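You operate a simulated robot arm through the tools that you are given. There is no shell and no other tool.

You run a simulated two-armed robot. Do the job below in one go: nothing can be reset, and whatever is moved stays where it is left.

JOB
Dip the green-sealed small bearing beside the tank in oil and leave it on the grid.
Fine: Lower it on the grey rack and raise the rack again.

It is judged by the outcome, as a careful person would: the job done as asked, and still so three seconds after it is handed in. It fails if anything else is knocked over, pushed out of place, dropped, spilled or broken.

ROBOT AND FRAMES
Two 7-joint arms with two-finger grippers on one trunk that stands fixed in place. Base frame: the origin is at the foot of the trunk, x ahead of it, y to its left, z up. Readings come in m, rad, newtons and seconds.
The left shoulder is at [0.073, 0.216, 1.143], the right one opposite. With the tool pointing down near the work surface each hand reaches from about 0.3 to 0.82 m from the base axis, measured 20 degrees to its own side. Payload 3.18 kg a hand.
The TCP of each hand is the grasp point between the finger pads, 0.03 m short of the fingertips. In the tool frame z runs along the fingers and y along their closing line. The gripper opens to 0.144 m; its body begins 0.103 m behind the TCP.
Orientation is that of the tool frame in the base frame, as a unit quaternion [w, x, y, z]. With the fingers straight down and closing along the base's y, the tool's x points along the base's -x, its y along +y and its z along -z.

CONTROLS
- The arms move only by the tool nudge_tool. It takes "left_targets", "right_targets" or both (then of equal length, played together; a hand with none holds still); each is a list of rows, each a list of 7 numbers: the shift along the base's x, y, z in m, then the turn, a rotation vector about the base's x, y, z in rad, then the opening, from 0 (shut) to 1 (fully open). In form: [[tx, ty, tz, wx, wy, wz, gripper], ...]. A call has 1 to 20 rows; each row shifts and turns the commanded pose from where the row before left it. Rows are played at 5 a second. More than 0.05 m and 0.15 rad between two rows, or a gripper value outside its range, and nothing of the call is played. A pose out of reach is approached as far as the arm can. The call stops where the force on the tool passes 40 N (or 10 N more than at its start, if that is more) or the arm is blocked; 0.2 s more then pass. Each finger travels about 0.1867 m/s and halts on what it meets, pressing with about 33 N; the grip force reading is that of the motor and also rises with nothing between the fingers. The clock runs only during rows and for 0.2 s after the last one: add rows that do not move to give the fingers time. It gives the time, the measured TCP pose, the force on the tool (base axes), the opening and the grip force at its end, in the units of the frame above (readings bear some noise), with the torque about the TCP (base axes, N m) and any sound that the robot's microphone picked up.
- Cameras (640 x 400 px; columns grow to the right, rows downward): "scene" is now at [0.1521, 0.05, 1.3452]; the picture's right is [0.55, -0.84, 0.00], its down [-0.39, -0.26, -0.88] and it looks along [0.74, 0.49, -0.47] (base axes); focal length 320 px, centre (320, 200). "left" rides on the left gripper at [0.076, -0.016, -0.143] in its tool frame; the picture's right is [0.21, 0.98, 0.00], its down [-0.84, 0.18, -0.51] and it looks along [-0.50, 0.11, 0.86] (tool axes); focal length 218 px, centre (320, 200). "right" rides on the right gripper at [0.076, 0.016, -0.143] in its tool frame; the picture's right is [-0.21, 0.98, 0.00], its down [-0.84, -0.18, -0.51] and it looks along [-0.50, -0.11, 0.86] (tool axes); focal length 218 px, centre (320, 200).
- grab_frame(camera): a new picture of that camera. No time passes.
- slide_trunk(by): moves the trunk up (or, below 0, down) by that many m; the arms and the scene camera ride with it, the base frame stays. It gives what a move gives, with no picture.
- turn_head(pan, tilt): turns the head with the scene camera to pan (to the left, within 1.396 rad either way) and tilt (down, from -0.506 to 1.204), counted from straight ahead of the robot (the tilt from the chest, where the trunk bows). It gives what a move gives.
- probe_pixels(camera, pixels): there is no depth. For up to 12 entries [column, row, z] of the newest picture of that camera ("zoom" is the newest enlarged one), the place [x, y] in the base frame at which the ray of that pixel passes the height z, good to about 0.002 m. No time passes.
- inspect(camera, box): a new picture of the part [left, top, right, bottom] of that camera's present view, enlarged. No time passes.
- sign_off(): hands the job in; it is judged then, once.

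Leave the grippers open and the arms clear of the work at the hand-in unless told otherwise.

The tools are called after "Emit:" by a JSON object that holds its "op" and its "data". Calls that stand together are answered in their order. nudge_tool: Moves the arms, as the interface text tells. Its arguments: {"type":"object","properties":{"left_targets":{"type":"array","items":{"type":"array","items":{"type":"number"}}},"right_targets":{"type":"array","items":{"type":"array","items":{"type":"number"}}}},"required":[]} The other tools are called the same way: slide_trunk (by) moves the trunk up or down; turn_head (pan, tilt) turns the head that bears the scene camera; grab_frame (camera) takes a picture; probe_pixels (camera, pixels) gives the place at which the rays of pixels pass given heights; inspect (camera, box) takes an enlarged picture of a part of a camera's view; sign_off () hands the job in.

At the start:

```text
clock: 0.0
left_ee_pos: [0.4008, 0.5673, 1.1821]
left_orientation: [-0.074, -0.018, 0.997, 0.005]
left_ft_force: [-0.4, -0.3, 0.1]
left_torque: [0.0, 0.0, -0.02]
left_width: 0.1441
left_grip_force: 0.0
right_ee_pos: [0.417, 0.0452, 1.2107]
right_orientation: [0.0, 0.0, 1.0, 0.0]
right_ft_force: [-0.6, -0.3, 0.6]
right_torque: [-0.02, 0.02, 0.0]
right_width: 0.1441
right_grip_force: 0.1
trunk travel left (down, up): [-0.225, 0.144]
head pan, tilt (commanded): [0.581, 0.485]
```

scene: 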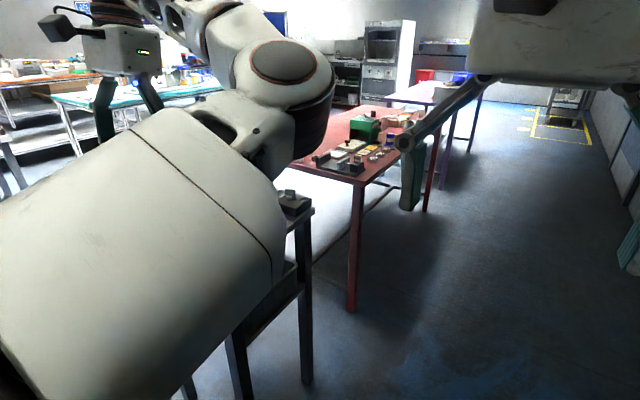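
right: 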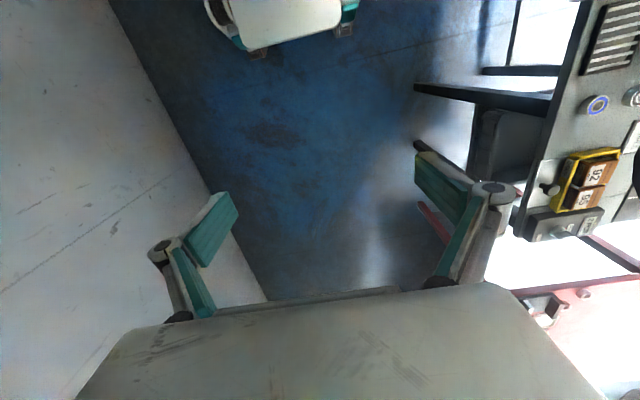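
left: 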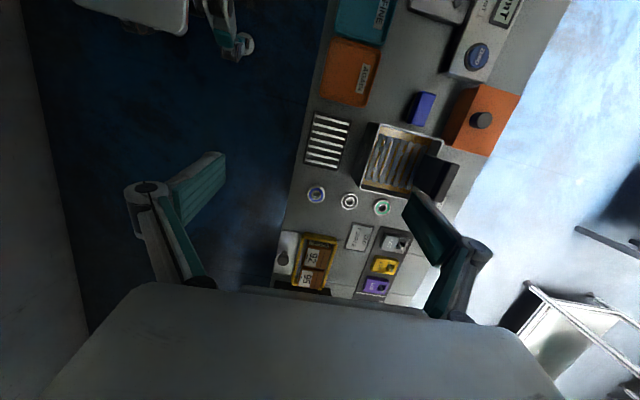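

The left camera shows a bench with a slotted grid near (328,140), a tank with a rack near (398,160), and three bearings near (316,194), (349,201) and (382,207). The last one looks green. I'll enlarge these before moving anything.

Emit:
{"op": "inspect", "data": {"camera": "left", "box": [280, 80, 480, 240]}}

Emit:
{"op": "inspect", "data": {"camera": "left", "box": [260, 0, 540, 300]}}

Emit:
{"op": "turn_head", "data": {"pan": 0.9, "tilt": 0.8}}

```text
2.50 times, centred on (380, 160) of left
```

zoom: 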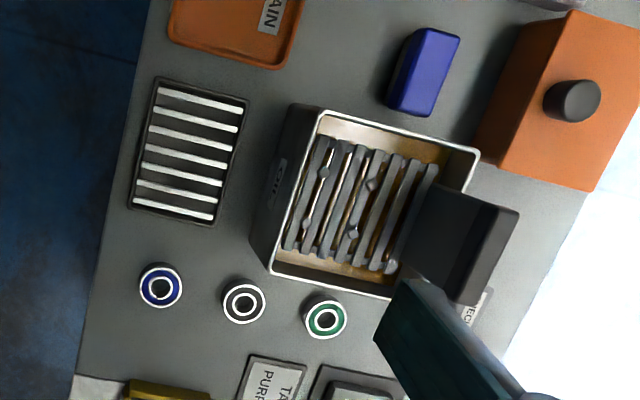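

```text
1.33 times, centred on (400, 150) of left
```

zoom: 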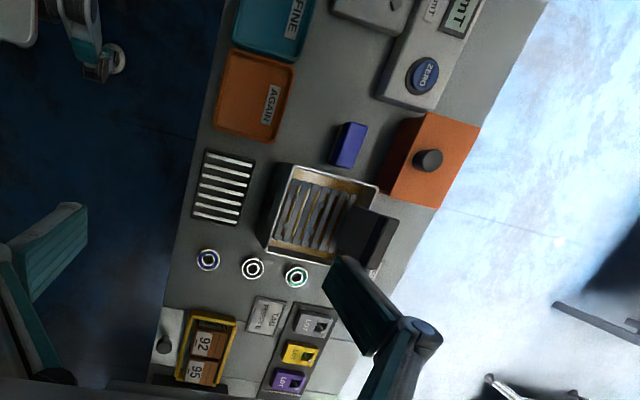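

```text
clock: 0.8
left_ee_pos: [0.3992, 0.5702, 1.1801]
left_orientation: [-0.077, -0.023, 0.997, 0.004]
left_ft_force: [-0.5, -0.4, -1.0]
left_torque: [0.05, -0.04, 0.02]
left_width: 0.144
left_grip_force: 0.1
right_ee_pos: [0.4167, 0.0449, 1.2109]
right_orientation: [0.001, 0.001, 1.0, 0.0]
right_ft_force: [1.1, -0.3, -1.1]
right_torque: [0.05, 0.02, 0.05]
right_width: 0.1443
right_grip_force: 0.1
trunk travel left (down, up): [-0.225, 0.144]
head pan, tilt (commanded): [0.901, 0.799]
```

The head has turned. Next I'll take new pictures to see the bench from the scene camera and read the labels.

Emit:
{"op": "grab_frame", "data": {"camera": "scene"}}

Emit:
{"op": "inspect", "data": {"camera": "left", "box": [270, 210, 430, 310]}}

Emit:
{"op": "inspect", "data": {"camera": "left", "box": [400, 0, 540, 100]}}

Emit:
{"op": "inspect", "data": {"camera": "left", "box": [350, 110, 480, 220]}}

```text
taken
```

scene: 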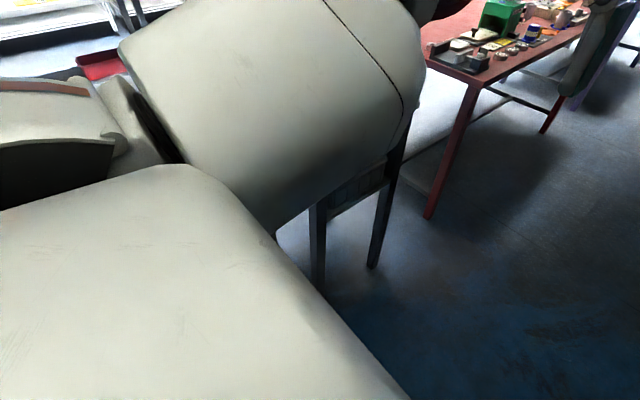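

```text
4.00 times, centred on (350, 260) of left
```

zoom: 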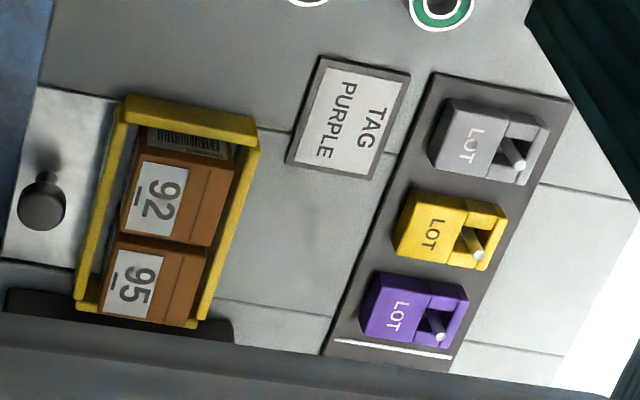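

```text
4.00 times, centred on (470, 50) of left
```

zoom: 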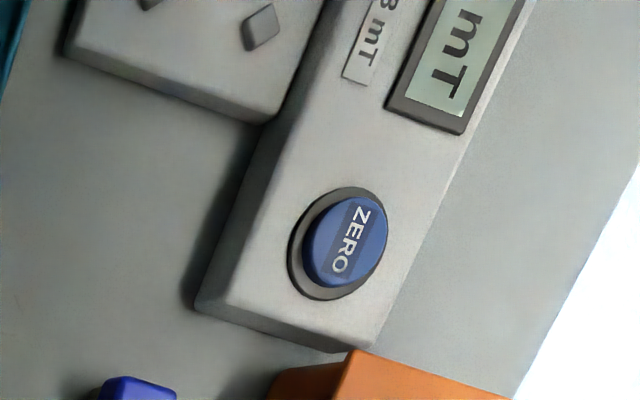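

```text
3.64 times, centred on (415, 165) of left
```

zoom: 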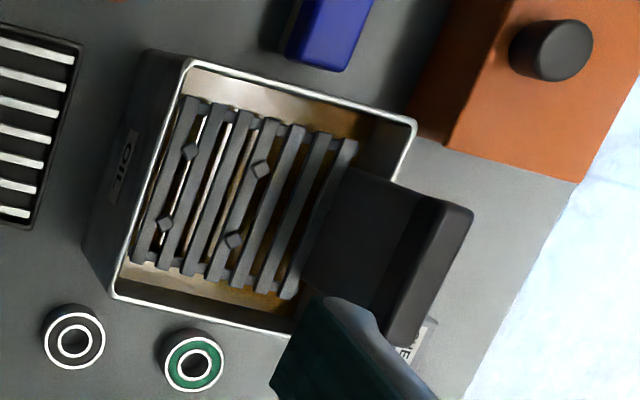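

The three bearings have blue, white/black and green seals, and the green one sits next to the oil tank. I still don't know the bench height, so I'll take fresh wrist pictures and probe the same points from both cameras.

Emit:
{"op": "grab_frame", "data": {"camera": "right"}}

Emit:
{"op": "grab_frame", "data": {"camera": "left"}}

```text
taken
```

right: 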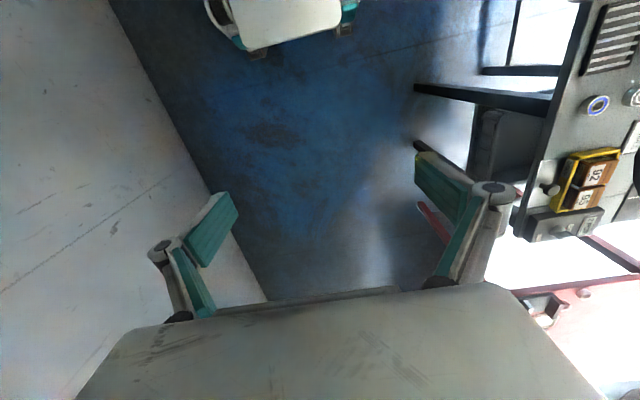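

```text
taken
```

left: 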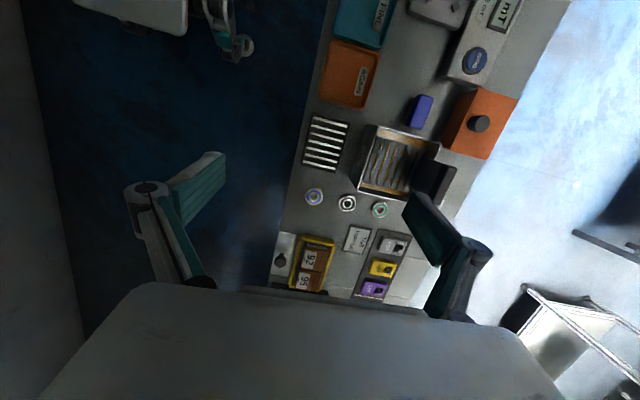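

The blue bearing shows in both views, at right (596,105) and left (314,196). So does the grid's corner. I'll probe both at several heights.

Emit:
{"op": "probe_pixels", "data": {"camera": "right", "pixels": [[596, 105, 0.7], [596, 105, 0.75], [596, 105, 0.8], [596, 105, 0.85], [596, 105, 0.9], [634, 97, 0.8]]}}

Emit:
{"op": "probe_pixels", "data": {"camera": "left", "pixels": [[314, 196, 0.7], [314, 196, 0.75], [314, 196, 0.8], [314, 196, 0.85], [314, 196, 0.9], [347, 203, 0.8], [380, 209, 0.8], [380, 209, 0.75]]}}

```text
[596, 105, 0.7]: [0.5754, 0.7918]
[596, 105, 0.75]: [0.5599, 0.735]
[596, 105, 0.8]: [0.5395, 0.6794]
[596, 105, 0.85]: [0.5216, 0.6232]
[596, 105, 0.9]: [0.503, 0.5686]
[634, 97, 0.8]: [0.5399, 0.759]
```

```text
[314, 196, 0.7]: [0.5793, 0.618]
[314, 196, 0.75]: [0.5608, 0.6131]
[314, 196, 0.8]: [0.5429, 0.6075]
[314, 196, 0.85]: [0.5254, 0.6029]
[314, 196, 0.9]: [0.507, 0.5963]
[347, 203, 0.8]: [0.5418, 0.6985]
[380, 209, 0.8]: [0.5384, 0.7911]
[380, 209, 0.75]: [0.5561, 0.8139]
```

The two rays meet at about z≈0.87, with the blue bearing near (0.516, 0.600), so the bench top is around 0.85–0.86. I'll move the left hand toward +y, keeping it high, to get a better look at the tank and its rack.

Emit:
{"op": "nudge_tool", "data": {"left_targets": [[0, 0.04, 0, 0, 0, 0, 1], [0, 0.04, 0, 0, 0, 0, 1], [0, 0.04, 0, 0, 0, 0, 1], [-0.02, 0.04, 0, 0, 0, 0, 1], [-0.02, 0.02, 0, 0, 0, 0, 1], [0, 0, 0, 0, 0, 0, 1]]}}

Emit:
{"op": "grab_frame", "data": {"camera": "left"}}

Emit:
{"op": "grab_frame", "data": {"camera": "scene"}}

```text
clock: 2.2
left_ee_pos: [0.3589, 0.7474, 1.1827]
left_orientation: [-0.074, -0.018, 0.997, 0.005]
left_ft_force: [-0.5, -0.3, -0.5]
left_torque: [-0.01, 0.0, 0.03]
left_width: 0.1438
left_grip_force: 0.1
right_ee_pos: [0.4162, 0.0459, 1.211]
right_orientation: [0.0, 0.001, 1.0, 0.0]
right_ft_force: [0.8, -0.3, 0.4]
right_torque: [0.01, 0.04, -0.03]
right_width: 0.1441
right_grip_force: 0.1
trunk travel left (down, up): [-0.225, 0.144]
head pan, tilt (commanded): [0.901, 0.799]
```

```text
taken
```

left: 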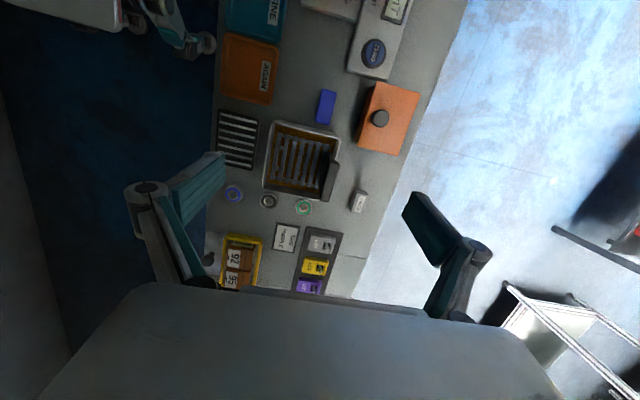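

```text
taken
```

scene: 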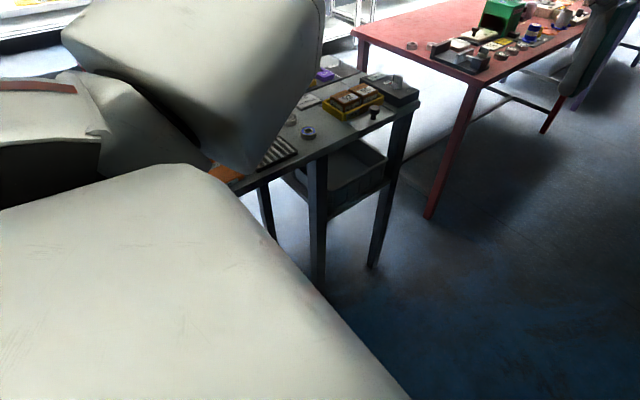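

Now the tank is nearly below the left camera. I'll enlarge the tank area, around (300,160).

Emit:
{"op": "inspect", "data": {"camera": "left", "box": [240, 100, 380, 220]}}

Emit:
{"op": "inspect", "data": {"camera": "left", "box": [200, 180, 380, 300]}}

Emit:
{"op": "inspect", "data": {"camera": "left", "box": [200, 0, 440, 130]}}

```text
3.33 times, centred on (310, 160) of left
```

zoom: 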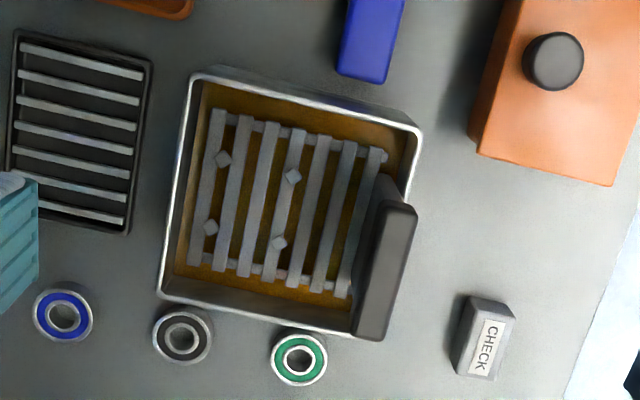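

```text
3.33 times, centred on (290, 240) of left
```

zoom: 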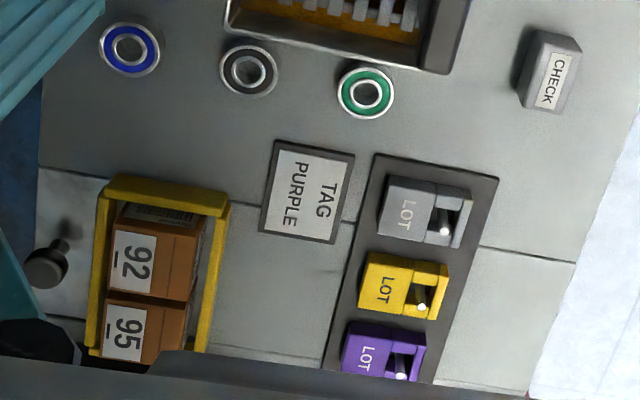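

```text
2.67 times, centred on (320, 65) of left
```

zoom: 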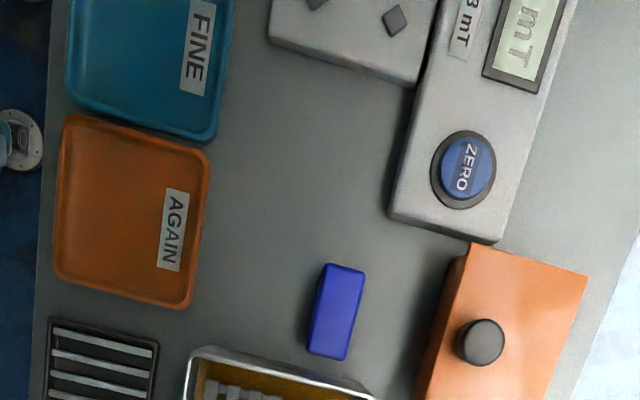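

I'll probe the three bearings, the tank corners, the handle and the grid in the current left view at a few heights. That will give me the positions and let me cross-check the bench height.

Emit:
{"op": "probe_pixels", "data": {"camera": "left", "pixels": [[303.7, 208, 0.85], [303.7, 208, 0.87], [303.7, 208, 0.9], [303.7, 208, 0.8], [268.5, 200.5, 0.87], [233, 194, 0.87], [275, 123, 0.92], [340, 139, 0.92], [334, 200, 0.92], [263, 189, 0.92], [220, 110, 0.87], [256, 118, 0.87]]}}

Emit:
{"op": "probe_pixels", "data": {"camera": "left", "pixels": [[239, 169, 0.87], [204, 160, 0.87], [334, 163, 0.95], [322, 201, 0.95], [358, 201, 0.88], [380, 118, 0.95], [297, 189, 0.9], [300, 139, 0.9], [247, 149, 0.9]]}}

```text
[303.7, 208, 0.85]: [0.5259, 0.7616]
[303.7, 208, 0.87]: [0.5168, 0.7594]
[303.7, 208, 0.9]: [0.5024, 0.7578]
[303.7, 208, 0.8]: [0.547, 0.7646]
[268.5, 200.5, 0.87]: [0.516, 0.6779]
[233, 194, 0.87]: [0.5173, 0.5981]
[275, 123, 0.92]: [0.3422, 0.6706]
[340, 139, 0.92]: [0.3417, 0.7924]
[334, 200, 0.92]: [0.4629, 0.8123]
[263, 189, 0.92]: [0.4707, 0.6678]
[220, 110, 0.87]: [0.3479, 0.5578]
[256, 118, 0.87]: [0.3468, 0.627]
```

```text
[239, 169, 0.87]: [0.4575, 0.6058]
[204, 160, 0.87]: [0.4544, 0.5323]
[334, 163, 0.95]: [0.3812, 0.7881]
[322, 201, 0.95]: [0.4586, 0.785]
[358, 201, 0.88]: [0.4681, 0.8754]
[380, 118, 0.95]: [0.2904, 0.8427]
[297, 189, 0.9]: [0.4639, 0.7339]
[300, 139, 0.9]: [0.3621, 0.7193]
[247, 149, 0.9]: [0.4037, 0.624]
```

The bearings sit near x≈0.517 at y≈0.60, 0.678 and 0.759. The tank spans about x 0.34–0.47 and y 0.67–0.81, with a handle at its +y side, and the grid is near (0.40, 0.58). I want a side view of the rack and handle, so I'll pull the left hand back to -y while tilting it to look toward +y.

Emit:
{"op": "nudge_tool", "data": {"left_targets": [[0, -0.04, 0, 0.13, 0, 0, 1], [0, -0.04, -0.01, 0.13, 0, 0, 1], [0, -0.04, -0.02, 0.13, 0, 0, 1], [0, -0.04, -0.02, 0.13, 0, 0, 1], [0, -0.04, -0.02, 0.13, 0, 0, 1], [0, -0.04, -0.02, 0.13, 0, 0, 1], [0, -0.02, -0.01, 0.1, 0, 0, 1], [0, 0, 0, 0, 0, 0, 1]]}}

Emit:
{"op": "grab_frame", "data": {"camera": "left"}}

Emit:
{"op": "grab_frame", "data": {"camera": "scene"}}

```text
clock: 3.6
left_ee_pos: [0.3121, 0.5691, 1.0895]
left_orientation: [-0.047, -0.165, 0.945, 0.278]
left_ft_force: [0.8, -1.0, 0.3]
left_torque: [0.03, 0.0, -0.01]
left_width: 0.1437
left_grip_force: 0.0
right_ee_pos: [0.4153, 0.0447, 1.2108]
right_orientation: [0.0, -0.001, 1.0, 0.0]
right_ft_force: [-0.6, -1.1, 0.8]
right_torque: [0.11, 0.01, -0.02]
right_width: 0.1442
right_grip_force: 0.1
trunk travel left (down, up): [-0.225, 0.144]
head pan, tilt (commanded): [0.901, 0.799]
stopped in row 6 (left hand): the arm was blocked; the commanded pose is now the measured one
```

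```text
taken
```

left: 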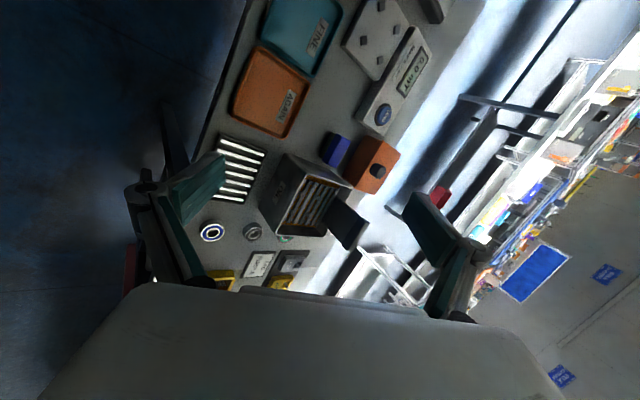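

```text
taken
```

scene: 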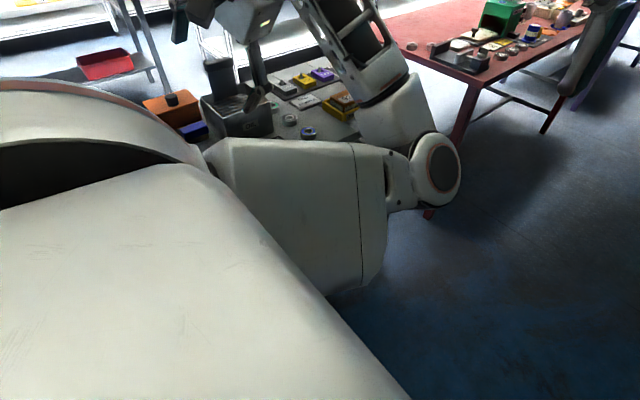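

The arm stopped at a joint limit, with only about 1 N on the tool. Both views now show the tank and handle from the side, so I'll enlarge them.

Emit:
{"op": "inspect", "data": {"camera": "scene", "box": [120, 30, 360, 180]}}

Emit:
{"op": "inspect", "data": {"camera": "left", "box": [240, 120, 400, 260]}}

```text
2.67 times, centred on (240, 105) of scene
```

zoom: 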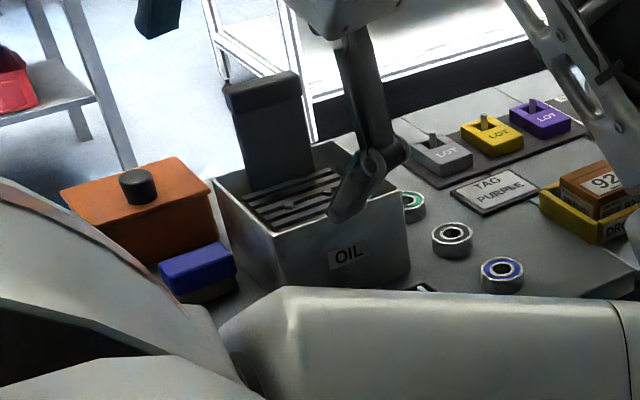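

```text
2.86 times, centred on (320, 190) of left
```

zoom: 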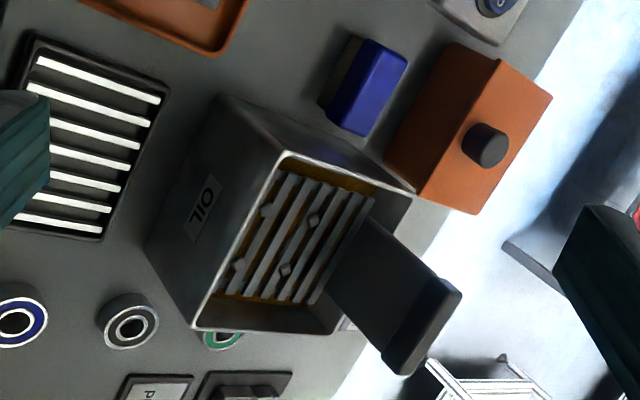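

The picture is clear now. The tall OIL tank holds a grey slatted rack, raised, with four small nubs. A tall plate with a thick dark grip bar on top stands at the rack's +y side. I'll turn the head to centre on the tank.

Emit:
{"op": "turn_head", "data": {"pan": 1.2, "tilt": 0.58}}

Emit:
{"op": "grab_frame", "data": {"camera": "scene"}}

Emit:
{"op": "inspect", "data": {"camera": "scene", "box": [240, 120, 440, 245]}}

```text
clock: 4.4
left_ee_pos: [0.3126, 0.5707, 1.0903]
left_orientation: [-0.048, -0.165, 0.945, 0.278]
left_ft_force: [1.1, 0.3, 1.3]
left_torque: [-0.01, -0.01, 0.0]
left_width: 0.1441
left_grip_force: 0.0
right_ee_pos: [0.4157, 0.0459, 1.2108]
right_orientation: [0.0, 0.0, 1.0, 0.0]
right_ft_force: [0.2, -1.3, 0.1]
right_torque: [0.02, -0.03, -0.02]
right_width: 0.144
right_grip_force: 0.0
trunk travel left (down, up): [-0.225, 0.144]
head pan, tilt (commanded): [1.201, 0.579]
```

```text
taken
```

scene: 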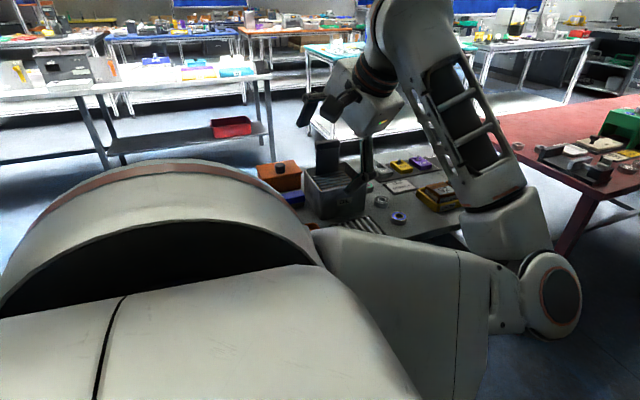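

```text
3.20 times, centred on (340, 182) of scene
```

zoom: 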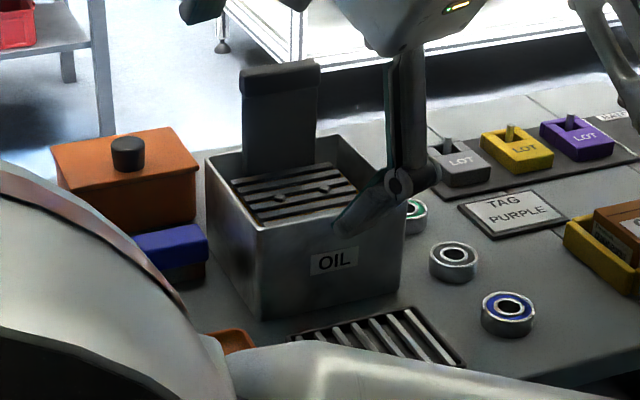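

This view is much better. I'll probe scene zoom pixels on the tank corners, the blue bearing, the grip bar and the rack slats at several heights, to compare with the earlier overhead values.

Emit:
{"op": "probe_pixels", "data": {"camera": "zoom", "pixels": [[508, 300, 0.85], [508, 300, 0.87], [508, 300, 0.89], [263, 320, 0.83], [263, 320, 0.85], [263, 320, 0.87], [258, 226, 0.92], [258, 226, 0.94], [258, 226, 0.96], [403, 200, 0.92], [403, 200, 0.94], [403, 200, 0.96]]}}

Emit:
{"op": "probe_pixels", "data": {"camera": "zoom", "pixels": [[242, 72, 1.0], [242, 72, 1.03], [242, 72, 1.06], [320, 65, 1.0], [320, 65, 1.03], [320, 65, 1.06], [280, 197, 0.9], [280, 197, 0.92], [280, 197, 0.94], [322, 188, 0.9], [322, 188, 0.92], [322, 188, 0.94]]}}

```text
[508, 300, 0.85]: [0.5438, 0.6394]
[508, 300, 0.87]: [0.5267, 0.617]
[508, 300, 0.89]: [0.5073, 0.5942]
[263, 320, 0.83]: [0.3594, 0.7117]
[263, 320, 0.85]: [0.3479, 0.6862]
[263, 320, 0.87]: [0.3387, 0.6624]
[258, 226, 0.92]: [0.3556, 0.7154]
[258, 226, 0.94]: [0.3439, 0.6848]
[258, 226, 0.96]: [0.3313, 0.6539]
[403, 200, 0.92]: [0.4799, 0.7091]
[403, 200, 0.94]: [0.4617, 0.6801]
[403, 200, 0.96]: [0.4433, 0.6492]
```

```text
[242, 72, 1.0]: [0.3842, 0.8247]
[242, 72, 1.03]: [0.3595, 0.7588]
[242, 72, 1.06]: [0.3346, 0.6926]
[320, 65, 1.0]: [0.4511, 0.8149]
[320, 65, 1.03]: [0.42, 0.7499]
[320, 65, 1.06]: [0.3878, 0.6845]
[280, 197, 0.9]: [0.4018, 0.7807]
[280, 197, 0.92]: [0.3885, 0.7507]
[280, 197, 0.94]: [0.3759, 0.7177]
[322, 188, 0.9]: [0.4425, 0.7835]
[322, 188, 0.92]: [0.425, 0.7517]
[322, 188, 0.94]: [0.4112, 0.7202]
```

Comparing the two views: the bearing top is at z≈0.886, the bench at about 0.868, the tank rim at about 0.947, and the grip bar near y≈0.79 with its top around 1.02. Next I'll bring the hand back to nearly straight down (about 8.5° lean, closing along y) above the tank, for precise overhead measurements.

Emit:
{"op": "nudge_tool", "data": {"left_targets": [[0, 0.02, 0.02, -0.1179, 0.009, -0.0586, 1], [0.01, 0.03, 0.02, -0.1179, 0.009, -0.0586, 1], [0.01, 0.03, 0.01, -0.1179, 0.009, -0.0586, 1], [0.01, 0.03, 0.01, -0.1179, 0.009, -0.0586, 1], [0.01, 0.03, 0.0, -0.1179, 0.009, -0.0586, 1], [0, 0, 0, 0, 0, 0, 1], [0, 0, 0, 0, 0, 0, 1]]}}

Emit:
{"op": "grab_frame", "data": {"camera": "left"}}

Emit:
{"op": "inspect", "data": {"camera": "left", "box": [240, 100, 400, 230]}}

Emit:
{"op": "inspect", "data": {"camera": "scene", "box": [240, 120, 440, 245]}}

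```text
clock: 6.0
left_ee_pos: [0.3536, 0.7093, 1.1484]
left_orientation: [-0.075, 0.004, 0.997, -0.002]
left_ft_force: [0.5, 0.2, 0.6]
left_torque: [-0.01, 0.0, -0.01]
left_width: 0.144
left_grip_force: 0.0
right_ee_pos: [0.416, 0.0467, 1.2099]
right_orientation: [0.0, -0.001, 1.0, -0.001]
right_ft_force: [-0.9, -0.2, -0.3]
right_torque: [-0.03, 0.0, -0.03]
right_width: 0.1441
right_grip_force: 0.0
trunk travel left (down, up): [-0.225, 0.144]
head pan, tilt (commanded): [1.201, 0.579]
```

```text
taken
```

left: 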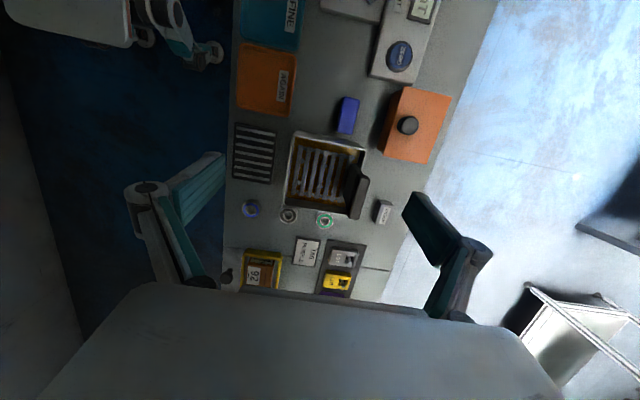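

```text
3.08 times, centred on (320, 165) of left
```

zoom: 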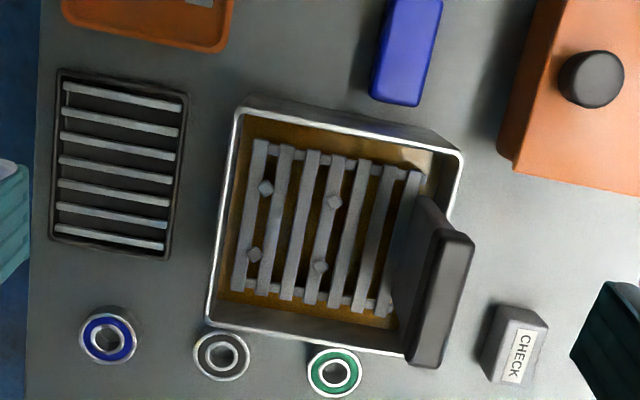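

```text
3.20 times, centred on (340, 182) of scene
```

zoom: 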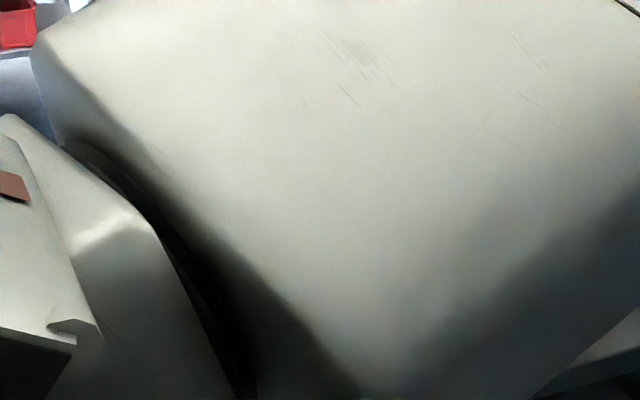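

The rack and its four nubs, the grip bar and the grid are all clear from above. I'll enlarge the left view again so that "zoom" refers to it, then probe the main points at their likely heights.

Emit:
{"op": "inspect", "data": {"camera": "left", "box": [270, 125, 400, 235]}}

```text
3.64 times, centred on (335, 180) of left
```

zoom: 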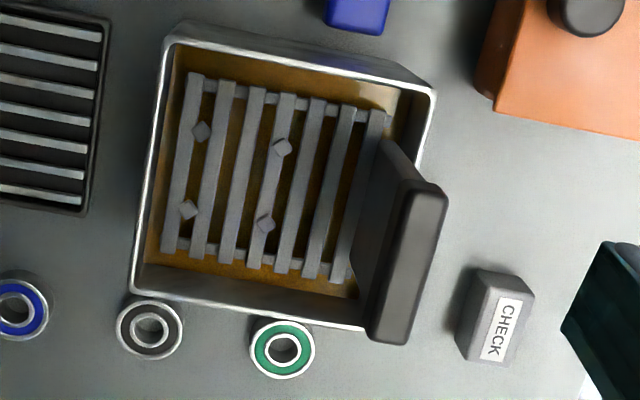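

Now I'll probe on this zoom the green bearing at (283,349), the four nubs, the grip bar ends and the tank rim corners.

Emit:
{"op": "probe_pixels", "data": {"camera": "zoom", "pixels": [[283, 349, 0.886], [249, 346, 0.886], [316, 350, 0.886], [283, 320, 0.886], [283, 378, 0.886], [202, 131, 0.93], [282, 147, 0.93], [189, 209, 0.93], [265, 223, 0.93], [202, 131, 0.91], [265, 223, 0.91]]}}

Emit:
{"op": "probe_pixels", "data": {"camera": "zoom", "pixels": [[415, 190, 1.02], [445, 193, 1.02], [410, 342, 1.02], [371, 336, 1.02], [166, 40, 0.947], [432, 92, 0.947], [132, 288, 0.947], [362, 328, 0.947], [415, 190, 1.0], [410, 342, 1.0], [380, 110, 0.93], [340, 278, 0.93]]}}

```text
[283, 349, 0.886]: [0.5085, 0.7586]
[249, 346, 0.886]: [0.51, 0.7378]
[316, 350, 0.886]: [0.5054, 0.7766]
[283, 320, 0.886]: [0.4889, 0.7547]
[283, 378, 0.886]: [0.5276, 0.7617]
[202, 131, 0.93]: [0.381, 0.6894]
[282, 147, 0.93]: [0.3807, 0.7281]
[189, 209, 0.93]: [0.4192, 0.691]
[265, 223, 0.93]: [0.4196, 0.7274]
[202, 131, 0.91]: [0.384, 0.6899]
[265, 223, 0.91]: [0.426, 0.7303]
```

```text
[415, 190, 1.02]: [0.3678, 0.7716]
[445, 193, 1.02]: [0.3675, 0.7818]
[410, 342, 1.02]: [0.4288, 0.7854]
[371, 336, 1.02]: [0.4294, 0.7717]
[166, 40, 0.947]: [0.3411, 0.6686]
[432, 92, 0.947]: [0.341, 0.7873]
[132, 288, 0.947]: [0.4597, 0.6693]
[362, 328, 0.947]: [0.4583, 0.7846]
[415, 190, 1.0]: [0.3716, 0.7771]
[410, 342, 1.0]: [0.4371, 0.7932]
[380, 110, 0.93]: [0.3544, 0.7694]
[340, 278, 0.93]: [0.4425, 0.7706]
```

Green bearing: centre about (0.5085, 0.758), diameter about 0.039. The nub square is centred near (0.400, 0.709), with nub tops around z 0.934. The grip bar runs x 0.368–0.429, y 0.772–0.785, top at about 1.02. Before moving in close, I'll look at the finger thickness near (440,240) in the left view, and at the grid.

Emit:
{"op": "inspect", "data": {"camera": "left", "box": [380, 170, 510, 340]}}

Emit:
{"op": "inspect", "data": {"camera": "left", "box": [215, 105, 305, 235]}}

```text
2.35 times, centred on (445, 255) of left
```

zoom: 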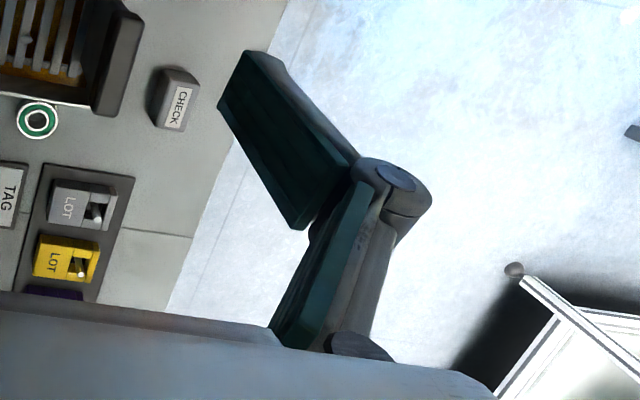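

```text
3.08 times, centred on (260, 170) of left
```

zoom: 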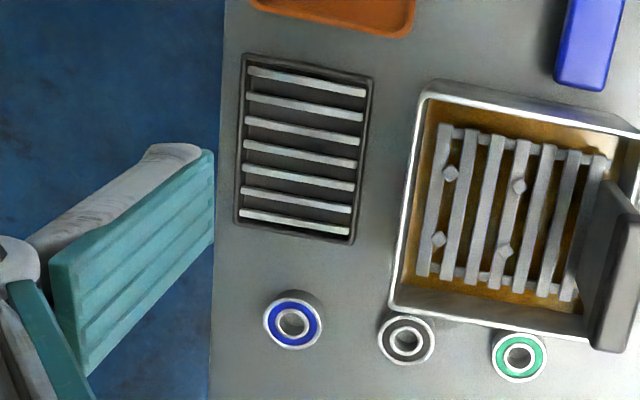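

The finger pads are about 25 mm wide and 15 mm thick. Inside the tank there's little room on the -y side of the nub square, so on the rack the fingers should close along x. At the bearing's place on the bench they should close along y. I'll test in free air, high above the rack, that the hand can turn -90° about z there.

Emit:
{"op": "nudge_tool", "data": {"left_targets": [[0.02, 0, 0, 0, 0, -0.1428, 1], [0.0264, 0, 0, 0, 0, -0.1428, 1], [0, 0, 0, 0, 0, -0.1428, 1], [0, 0, 0, 0, 0, -0.1428, 1], [0, 0, 0, 0, 0, -0.1428, 1], [0, 0, 0, 0, 0, -0.1428, 1], [0, 0, 0, 0, 0, -0.1428, 1], [0, 0, 0, 0, 0, -0.1428, 1], [0, 0, 0, 0, 0, -0.1428, 1], [0, 0, 0, 0, 0, -0.1428, 1], [0, 0, 0, 0, 0, -0.1428, 1], [0, 0, 0, 0, 0, 0, 1]]}}

Emit:
{"op": "grab_frame", "data": {"camera": "left"}}

Emit:
{"op": "grab_frame", "data": {"camera": "scene"}}

```text
clock: 8.6
left_ee_pos: [0.3991, 0.7091, 1.1467]
left_orientation: [-0.054, 0.708, 0.702, 0.052]
left_ft_force: [-0.3, 0.1, 0.6]
left_torque: [0.01, 0.02, 0.0]
left_width: 0.1441
left_grip_force: 0.0
right_ee_pos: [0.4164, 0.0453, 1.2106]
right_orientation: [0.0, 0.0, 1.0, 0.001]
right_ft_force: [0.2, -0.1, 0.1]
right_torque: [0.02, 0.01, 0.0]
right_width: 0.1439
right_grip_force: 0.1
trunk travel left (down, up): [-0.225, 0.144]
head pan, tilt (commanded): [1.201, 0.579]
```

```text
taken
```

left: 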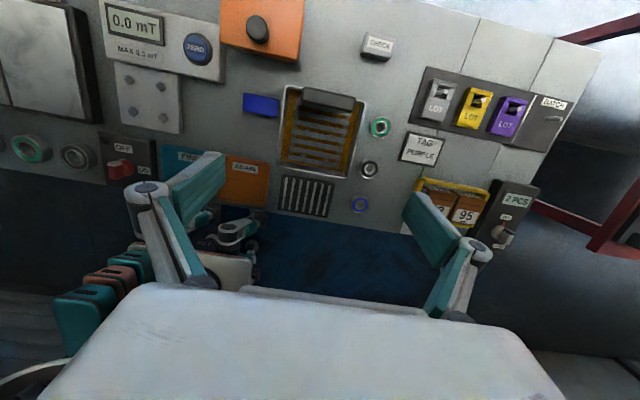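

```text
taken
```

scene: 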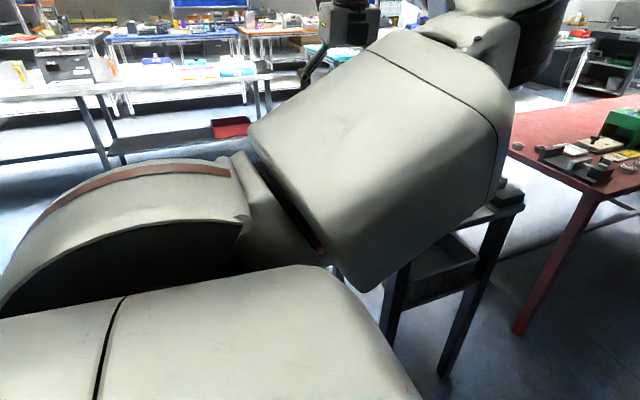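

The turn works. This view from the +y side also shows a larger green-sealed bearing far off at (30,148). It's not beside the tank, so it's the wrong one. I'll zoom on the tank from here to triangulate the rack and bar heights.

Emit:
{"op": "inspect", "data": {"camera": "left", "box": [260, 70, 400, 225]}}

```text
2.58 times, centred on (330, 148) of left
```

zoom: 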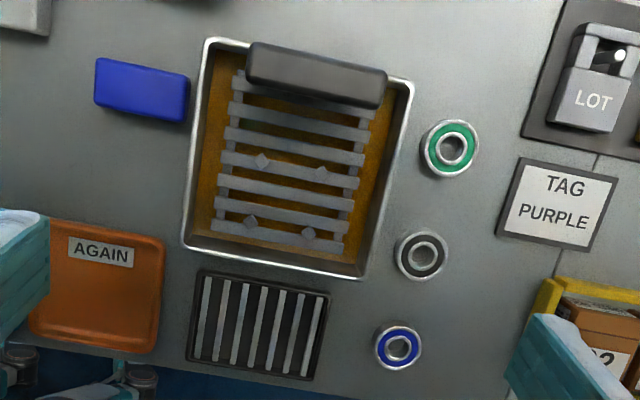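

I'll probe the nubs, bearing, grip bar and grid in this zoom.

Emit:
{"op": "probe_pixels", "data": {"camera": "zoom", "pixels": [[262, 160, 0.93], [322, 174, 0.93], [251, 221, 0.93], [308, 234, 0.93], [262, 160, 0.91], [308, 234, 0.91], [452, 149, 0.886], [452, 149, 0.87], [420, 257, 0.886], [398, 347, 0.886]]}}

Emit:
{"op": "probe_pixels", "data": {"camera": "zoom", "pixels": [[252, 44, 1.02], [387, 72, 1.02], [381, 107, 1.02], [246, 80, 1.02], [198, 272, 0.875], [329, 291, 0.875], [312, 379, 0.875], [188, 360, 0.875], [207, 38, 0.947], [413, 83, 0.947], [363, 278, 0.947], [182, 245, 0.947]]}}

```text
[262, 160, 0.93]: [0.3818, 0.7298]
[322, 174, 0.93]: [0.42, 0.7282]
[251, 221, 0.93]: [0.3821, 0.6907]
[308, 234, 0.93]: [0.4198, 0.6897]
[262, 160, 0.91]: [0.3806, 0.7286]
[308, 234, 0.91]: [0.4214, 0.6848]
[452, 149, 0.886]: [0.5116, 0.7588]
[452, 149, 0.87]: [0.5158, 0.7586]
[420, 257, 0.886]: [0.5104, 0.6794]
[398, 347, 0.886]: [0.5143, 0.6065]
```

```text
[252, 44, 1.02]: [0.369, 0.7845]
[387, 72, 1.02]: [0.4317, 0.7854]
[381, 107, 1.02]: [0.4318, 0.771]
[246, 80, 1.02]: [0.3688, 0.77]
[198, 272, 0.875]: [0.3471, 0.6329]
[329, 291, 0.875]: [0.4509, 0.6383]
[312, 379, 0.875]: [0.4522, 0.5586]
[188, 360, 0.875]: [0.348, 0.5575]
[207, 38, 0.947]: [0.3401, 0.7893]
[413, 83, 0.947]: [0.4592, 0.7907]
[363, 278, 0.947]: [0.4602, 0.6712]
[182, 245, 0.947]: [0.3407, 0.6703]
```

The views agree well. The rack slot centre is about (0.4007, 0.7093) and the grid spans x 0.348–0.452, y 0.558–0.636. The green bearing is near (0.511, 0.7587). I'll turn back by +90° while moving over the bearing at a safe height, and narrow the fingers to about 60 mm.

Emit:
{"op": "nudge_tool", "data": {"left_targets": [[0.0103, 0.0045, 0, 0, 0, 0.1428, 1], [0.0103, 0.0045, 0, 0, 0, 0.1428, 1], [0.0103, 0.0045, 0, 0, 0, 0.1428, 1], [0.0103, 0.0045, 0, 0, 0, 0.1428, 0.8], [0.0103, 0.0045, 0, 0, 0, 0.1428, 0.8], [0.0103, 0.0045, 0, 0, 0, 0.1428, 0.6], [0.0103, 0.0045, 0, 0, 0, 0.1428, 0.6], [0.0103, 0.0045, 0, 0, 0, 0.1428, 0.42], [0.0103, 0.0045, 0, 0, 0, 0.1428, 0.42], [0.0103, 0.0045, 0, 0, 0, 0.1428, 0.42], [0.0103, 0.0046, 0, 0, 0, 0.1428, 0.42], [0, 0, -0.03, 0, 0, 0, 0.42], [0, 0, -0.03, 0, 0, 0, 0.42], [0, 0, -0.03, 0, 0, 0, 0.42], [0, 0, 0, 0, 0, 0, 0.42]]}}

Emit:
{"op": "grab_frame", "data": {"camera": "left"}}

Emit:
{"op": "grab_frame", "data": {"camera": "scene"}}

```text
clock: 11.8
left_ee_pos: [0.5235, 0.7649, 1.0526]
left_orientation: [-0.075, 0.004, 0.997, -0.002]
left_ft_force: [-0.2, -0.2, 0.3]
left_torque: [-0.03, -0.01, -0.02]
left_width: 0.0604
left_grip_force: 0.0
left hand out of reach, approached as far as the arm can: row 11, 12, 13, 14
right_ee_pos: [0.4146, 0.0456, 1.2107]
right_orientation: [0.0, -0.001, 1.0, -0.001]
right_ft_force: [0.0, -0.9, -0.3]
right_torque: [-0.01, -0.03, -0.03]
right_width: 0.1437
right_grip_force: 0.0
trunk travel left (down, up): [-0.225, 0.144]
head pan, tilt (commanded): [1.201, 0.579]
```

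```text
taken
```

left: 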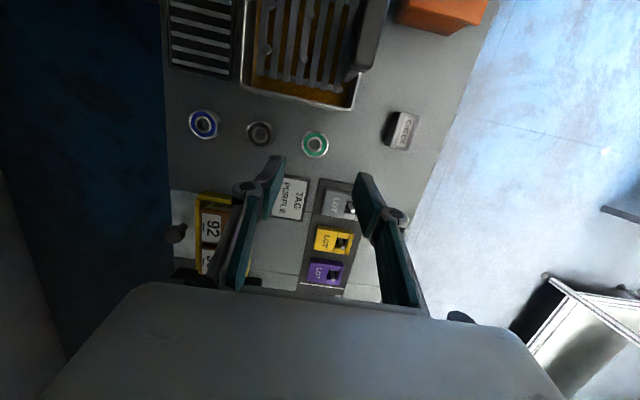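

```text
taken
```

scene: 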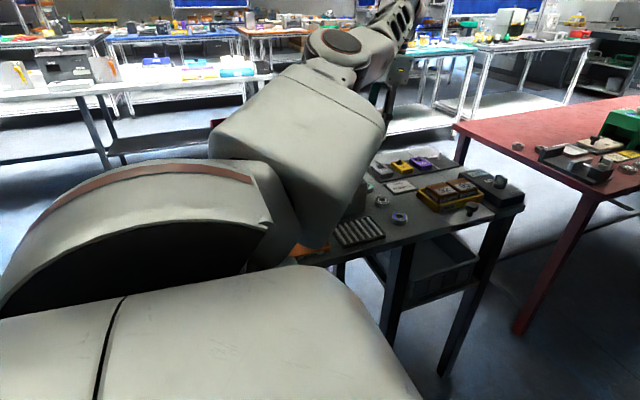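

At this height and lean the arm reports being at its reach limit: it read (0.5235, 0.7649) against the commanded (0.512, 0.7587). Holding the hand straight down should bring the wrist closer in, so I'll take out the 8.5° lean here and read the result.

Emit:
{"op": "nudge_tool", "data": {"left_targets": [[0, 0, 0, 0, -0.075, 0, 0.42], [0, 0, 0, 0, -0.075, 0, 0.42], [0, 0, 0, 0, 0, 0, 0.42], [0, 0, 0, 0, 0, 0, 0.42]]}}

```text
clock: 12.8
left_ee_pos: [0.5403, 0.7826, 1.0575]
left_orientation: [-0.002, 0.004, 1.0, -0.002]
left_ft_force: [-0.1, -0.3, 0.1]
left_torque: [-0.01, 0.01, 0.02]
left_width: 0.0606
left_grip_force: 0.0
left hand out of reach, approached as far as the arm can: row 1, 2
right_ee_pos: [0.416, 0.0457, 1.2118]
right_orientation: [0.0, 0.0, 1.0, 0.0]
right_ft_force: [-0.3, 0.7, -0.2]
right_torque: [0.04, -0.02, -0.03]
right_width: 0.1441
right_grip_force: 0.1
trunk travel left (down, up): [-0.225, 0.144]
head pan, tilt (commanded): [1.201, 0.579]
```

It now reads (0.5403, 0.7826, 1.0575), straight down and within reach, so the commanded pose has drifted outward. I'll correct back toward the bearing at (0.511, 0.7587) and check the reading.

Emit:
{"op": "nudge_tool", "data": {"left_targets": [[-0.015, -0.012, 0, 0, 0, 0, 0.42], [-0.0143, -0.0119, 0, 0, 0, 0, 0.42], [0, 0, 0, 0, 0, 0, 0.42], [0, 0, 0, 0, 0, 0, 0.42]]}}

Emit:
{"op": "grab_frame", "data": {"camera": "left"}}

Emit:
{"op": "grab_frame", "data": {"camera": "scene"}}

```text
clock: 13.8
left_ee_pos: [0.5348, 0.7862, 1.066]
left_orientation: [-0.001, 0.004, 1.0, -0.001]
left_ft_force: [-0.4, -0.2, -0.3]
left_torque: [-0.01, 0.01, -0.08]
left_width: 0.0603
left_grip_force: 0.0
left hand out of reach, approached as far as the arm can: row 1, 2
right_ee_pos: [0.416, 0.0472, 1.2106]
right_orientation: [-0.001, 0.0, 1.0, 0.0]
right_ft_force: [1.2, -0.3, -0.7]
right_torque: [-0.01, 0.0, 0.01]
right_width: 0.1439
right_grip_force: 0.1
trunk travel left (down, up): [-0.225, 0.144]
head pan, tilt (commanded): [1.201, 0.579]
```

```text
taken
```

left: 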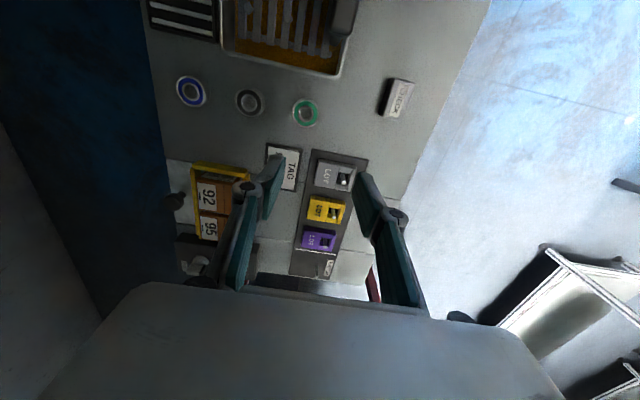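

```text
taken
```

scene: 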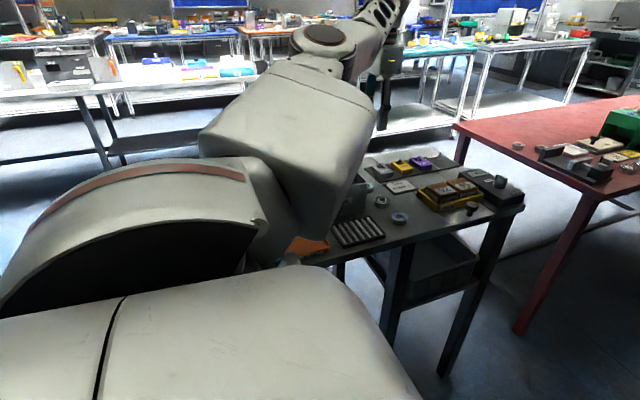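

The hand hardly came inward, which suggests the arm is nearly straight (singular) or against a joint limit here. I'll retreat further up and inward to bend the elbow again, then check the readings.

Emit:
{"op": "nudge_tool", "data": {"left_targets": [[-0.025, -0.03, 0.01, 0, 0, 0, 0.42], [-0.025, -0.03, 0.01, 0, 0, 0, 0.42], [-0.025, -0.03, 0.01, 0, 0, 0, 0.42], [-0.025, -0.03, 0.01, 0, 0, 0, 0.42], [0, 0, 0, 0, 0, 0, 0.42]]}}

```text
clock: 15.0
left_ee_pos: [0.5223, 0.7622, 1.1487]
left_orientation: [-0.002, 0.004, 1.0, -0.002]
left_ft_force: [0.4, 0.4, -1.3]
left_torque: [-0.01, 0.01, 0.02]
left_width: 0.0606
left_grip_force: 0.0
left hand out of reach, approached as far as the arm can: row 1, 2, 3, 4
right_ee_pos: [0.4162, 0.0463, 1.2102]
right_orientation: [0.0, 0.0, 1.0, 0.0]
right_ft_force: [0.7, 0.4, -0.8]
right_torque: [0.0, 0.01, -0.03]
right_width: 0.144
right_grip_force: 0.0
trunk travel left (down, up): [-0.225, 0.144]
head pan, tilt (commanded): [1.201, 0.579]
```

From the three stops, the shoulder-to-wrist distance stayed constant at about 0.753 m. So the arm went fully straight when I held it too high at that distance. The target itself is well inside reach when lower. I'll command a stronger move back in -x to get the elbow bending.

Emit:
{"op": "nudge_tool", "data": {"left_targets": [[-0.05, 0, 0, 0, 0, 0, 0.42], [-0.05, 0, 0, 0, 0, 0, 0.42], [-0.05, 0, 0, 0, 0, 0, 0.42], [0, 0, 0, 0, 0, 0, 0.42]]}}

```text
clock: 16.0
left_ee_pos: [0.4222, 0.8237, 1.1801]
left_orientation: [-0.002, 0.004, 1.0, -0.001]
left_ft_force: [-0.6, -0.3, 0.0]
left_torque: [0.02, 0.07, -0.02]
left_width: 0.0604
left_grip_force: 0.1
left hand out of reach, approached as far as the arm can: row 1, 2, 3
right_ee_pos: [0.4174, 0.0446, 1.2104]
right_orientation: [0.0, 0.0, 1.0, 0.0]
right_ft_force: [-0.9, 0.7, 0.5]
right_torque: [0.02, 0.04, -0.01]
right_width: 0.1441
right_grip_force: 0.0
trunk travel left (down, up): [-0.225, 0.144]
head pan, tilt (commanded): [1.201, 0.579]
```

The hand is sliding along the limit sphere instead of coming in. I'll look at the arm with the scene camera to see how the elbow is posed.

Emit:
{"op": "turn_head", "data": {"pan": 1.1, "tilt": 0.2}}

Emit:
{"op": "grab_frame", "data": {"camera": "scene"}}

Emit:
{"op": "grab_frame", "data": {"camera": "left"}}

Emit:
{"op": "grab_frame", "data": {"camera": "right"}}

```text
clock: 16.9
left_ee_pos: [0.4219, 0.8232, 1.1802]
left_orientation: [-0.001, 0.004, 1.0, -0.001]
left_ft_force: [-0.1, 0.0, -0.6]
left_torque: [0.03, 0.0, 0.02]
left_width: 0.0606
left_grip_force: 0.1
right_ee_pos: [0.4155, 0.0455, 1.21]
right_orientation: [0.0, -0.001, 1.0, 0.0]
right_ft_force: [-0.3, -0.2, 0.6]
right_torque: [0.02, 0.0, -0.04]
right_width: 0.1438
right_grip_force: 0.1
trunk travel left (down, up): [-0.225, 0.144]
head pan, tilt (commanded): [1.1, 0.201]
```

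```text
taken
```

scene: 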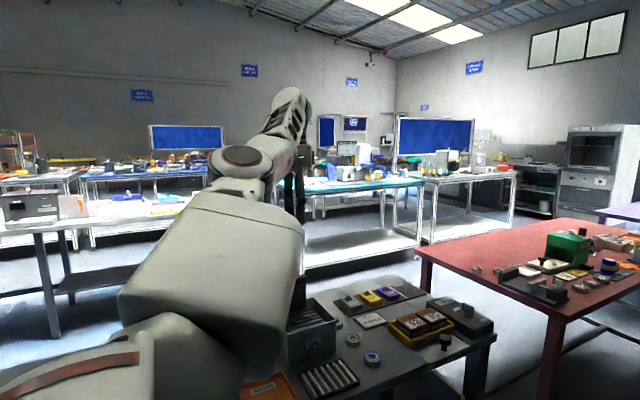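

```text
taken
```

left: 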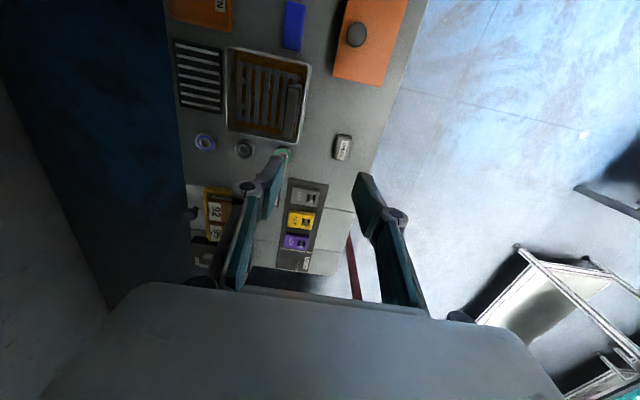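

```text
taken
```

right: 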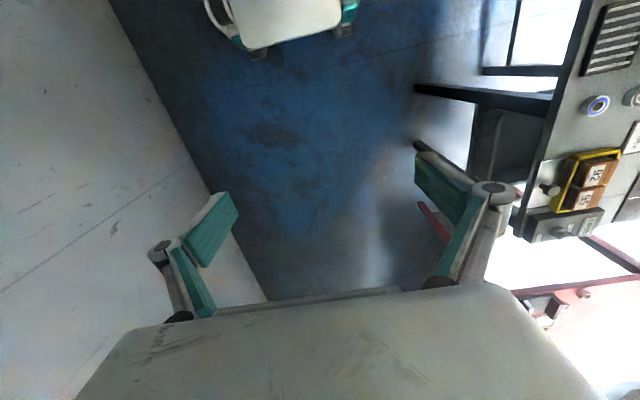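

The arm is visibly almost straight. I'll try stepping slightly outward along the shoulder-to-wrist line, then firmly inward, all well above the bench, to bring the elbow off the singular pose.

Emit:
{"op": "nudge_tool", "data": {"left_targets": [[0.02, 0.035, 0.017, 0, 0, 0, 0.42], [-0.023, -0.04, -0.019, 0, 0, 0, 0.42], [-0.023, -0.04, -0.019, 0, 0, 0, 0.42], [-0.023, -0.04, -0.019, 0, 0, 0, 0.42], [0, 0, 0, 0, 0, 0, 0.42]]}}

```text
clock: 18.1
left_ee_pos: [0.4224, 0.8242, 1.1789]
left_orientation: [-0.002, 0.004, 1.0, 0.0]
left_ft_force: [-0.1, -0.5, 0.1]
left_torque: [0.03, 0.0, 0.01]
left_width: 0.0604
left_grip_force: 0.0
left hand out of reach, approached as far as the arm can: row 1, 2, 3, 4
right_ee_pos: [0.4164, 0.0457, 1.2099]
right_orientation: [0.0, 0.0, 1.0, 0.0]
right_ft_force: [-0.7, -0.7, 0.2]
right_torque: [-0.04, 0.0, -0.03]
right_width: 0.1442
right_grip_force: 0.0
trunk travel left (down, up): [-0.225, 0.144]
head pan, tilt (commanded): [1.1, 0.201]
```

Still on the sphere. The elbow normally bends toward the +x side, so sweeping the hand counter-clockwise (-x, +y) should make it flex. I'll sweep tangentially at this safe height, then try inward again.

Emit:
{"op": "nudge_tool", "data": {"left_targets": [[-0.039, 0.0225, 0, 0, 0, 0, 0.42], [-0.0404, 0.0197, 0, 0, 0, 0, 0.42], [-0.0414, 0.0176, 0, 0, 0, 0, 0.42], [-0.0425, 0.0147, 0, 0, 0, 0, 0.42], [-0.008, -0.04, -0.015, 0, 0, 0, 0.42], [-0.008, -0.04, -0.015, 0, 0, 0, 0.42], [0, 0, 0, 0, 0, 0, 0.42]]}}

```text
clock: 19.6
left_ee_pos: [0.2579, 0.9002, 1.1808]
left_orientation: [-0.001, 0.005, 1.0, -0.001]
left_ft_force: [0.2, 0.7, 0.2]
left_torque: [-0.01, 0.04, 0.02]
left_width: 0.0605
left_grip_force: 0.0
left hand out of reach, approached as far as the arm can: row 5, 6
right_ee_pos: [0.4157, 0.0461, 1.2105]
right_orientation: [0.0, -0.002, 1.0, 0.0]
right_ft_force: [-0.3, -0.1, -0.2]
right_torque: [-0.01, 0.01, -0.04]
right_width: 0.1441
right_grip_force: 0.1
trunk travel left (down, up): [-0.225, 0.144]
head pan, tilt (commanded): [1.1, 0.201]
```

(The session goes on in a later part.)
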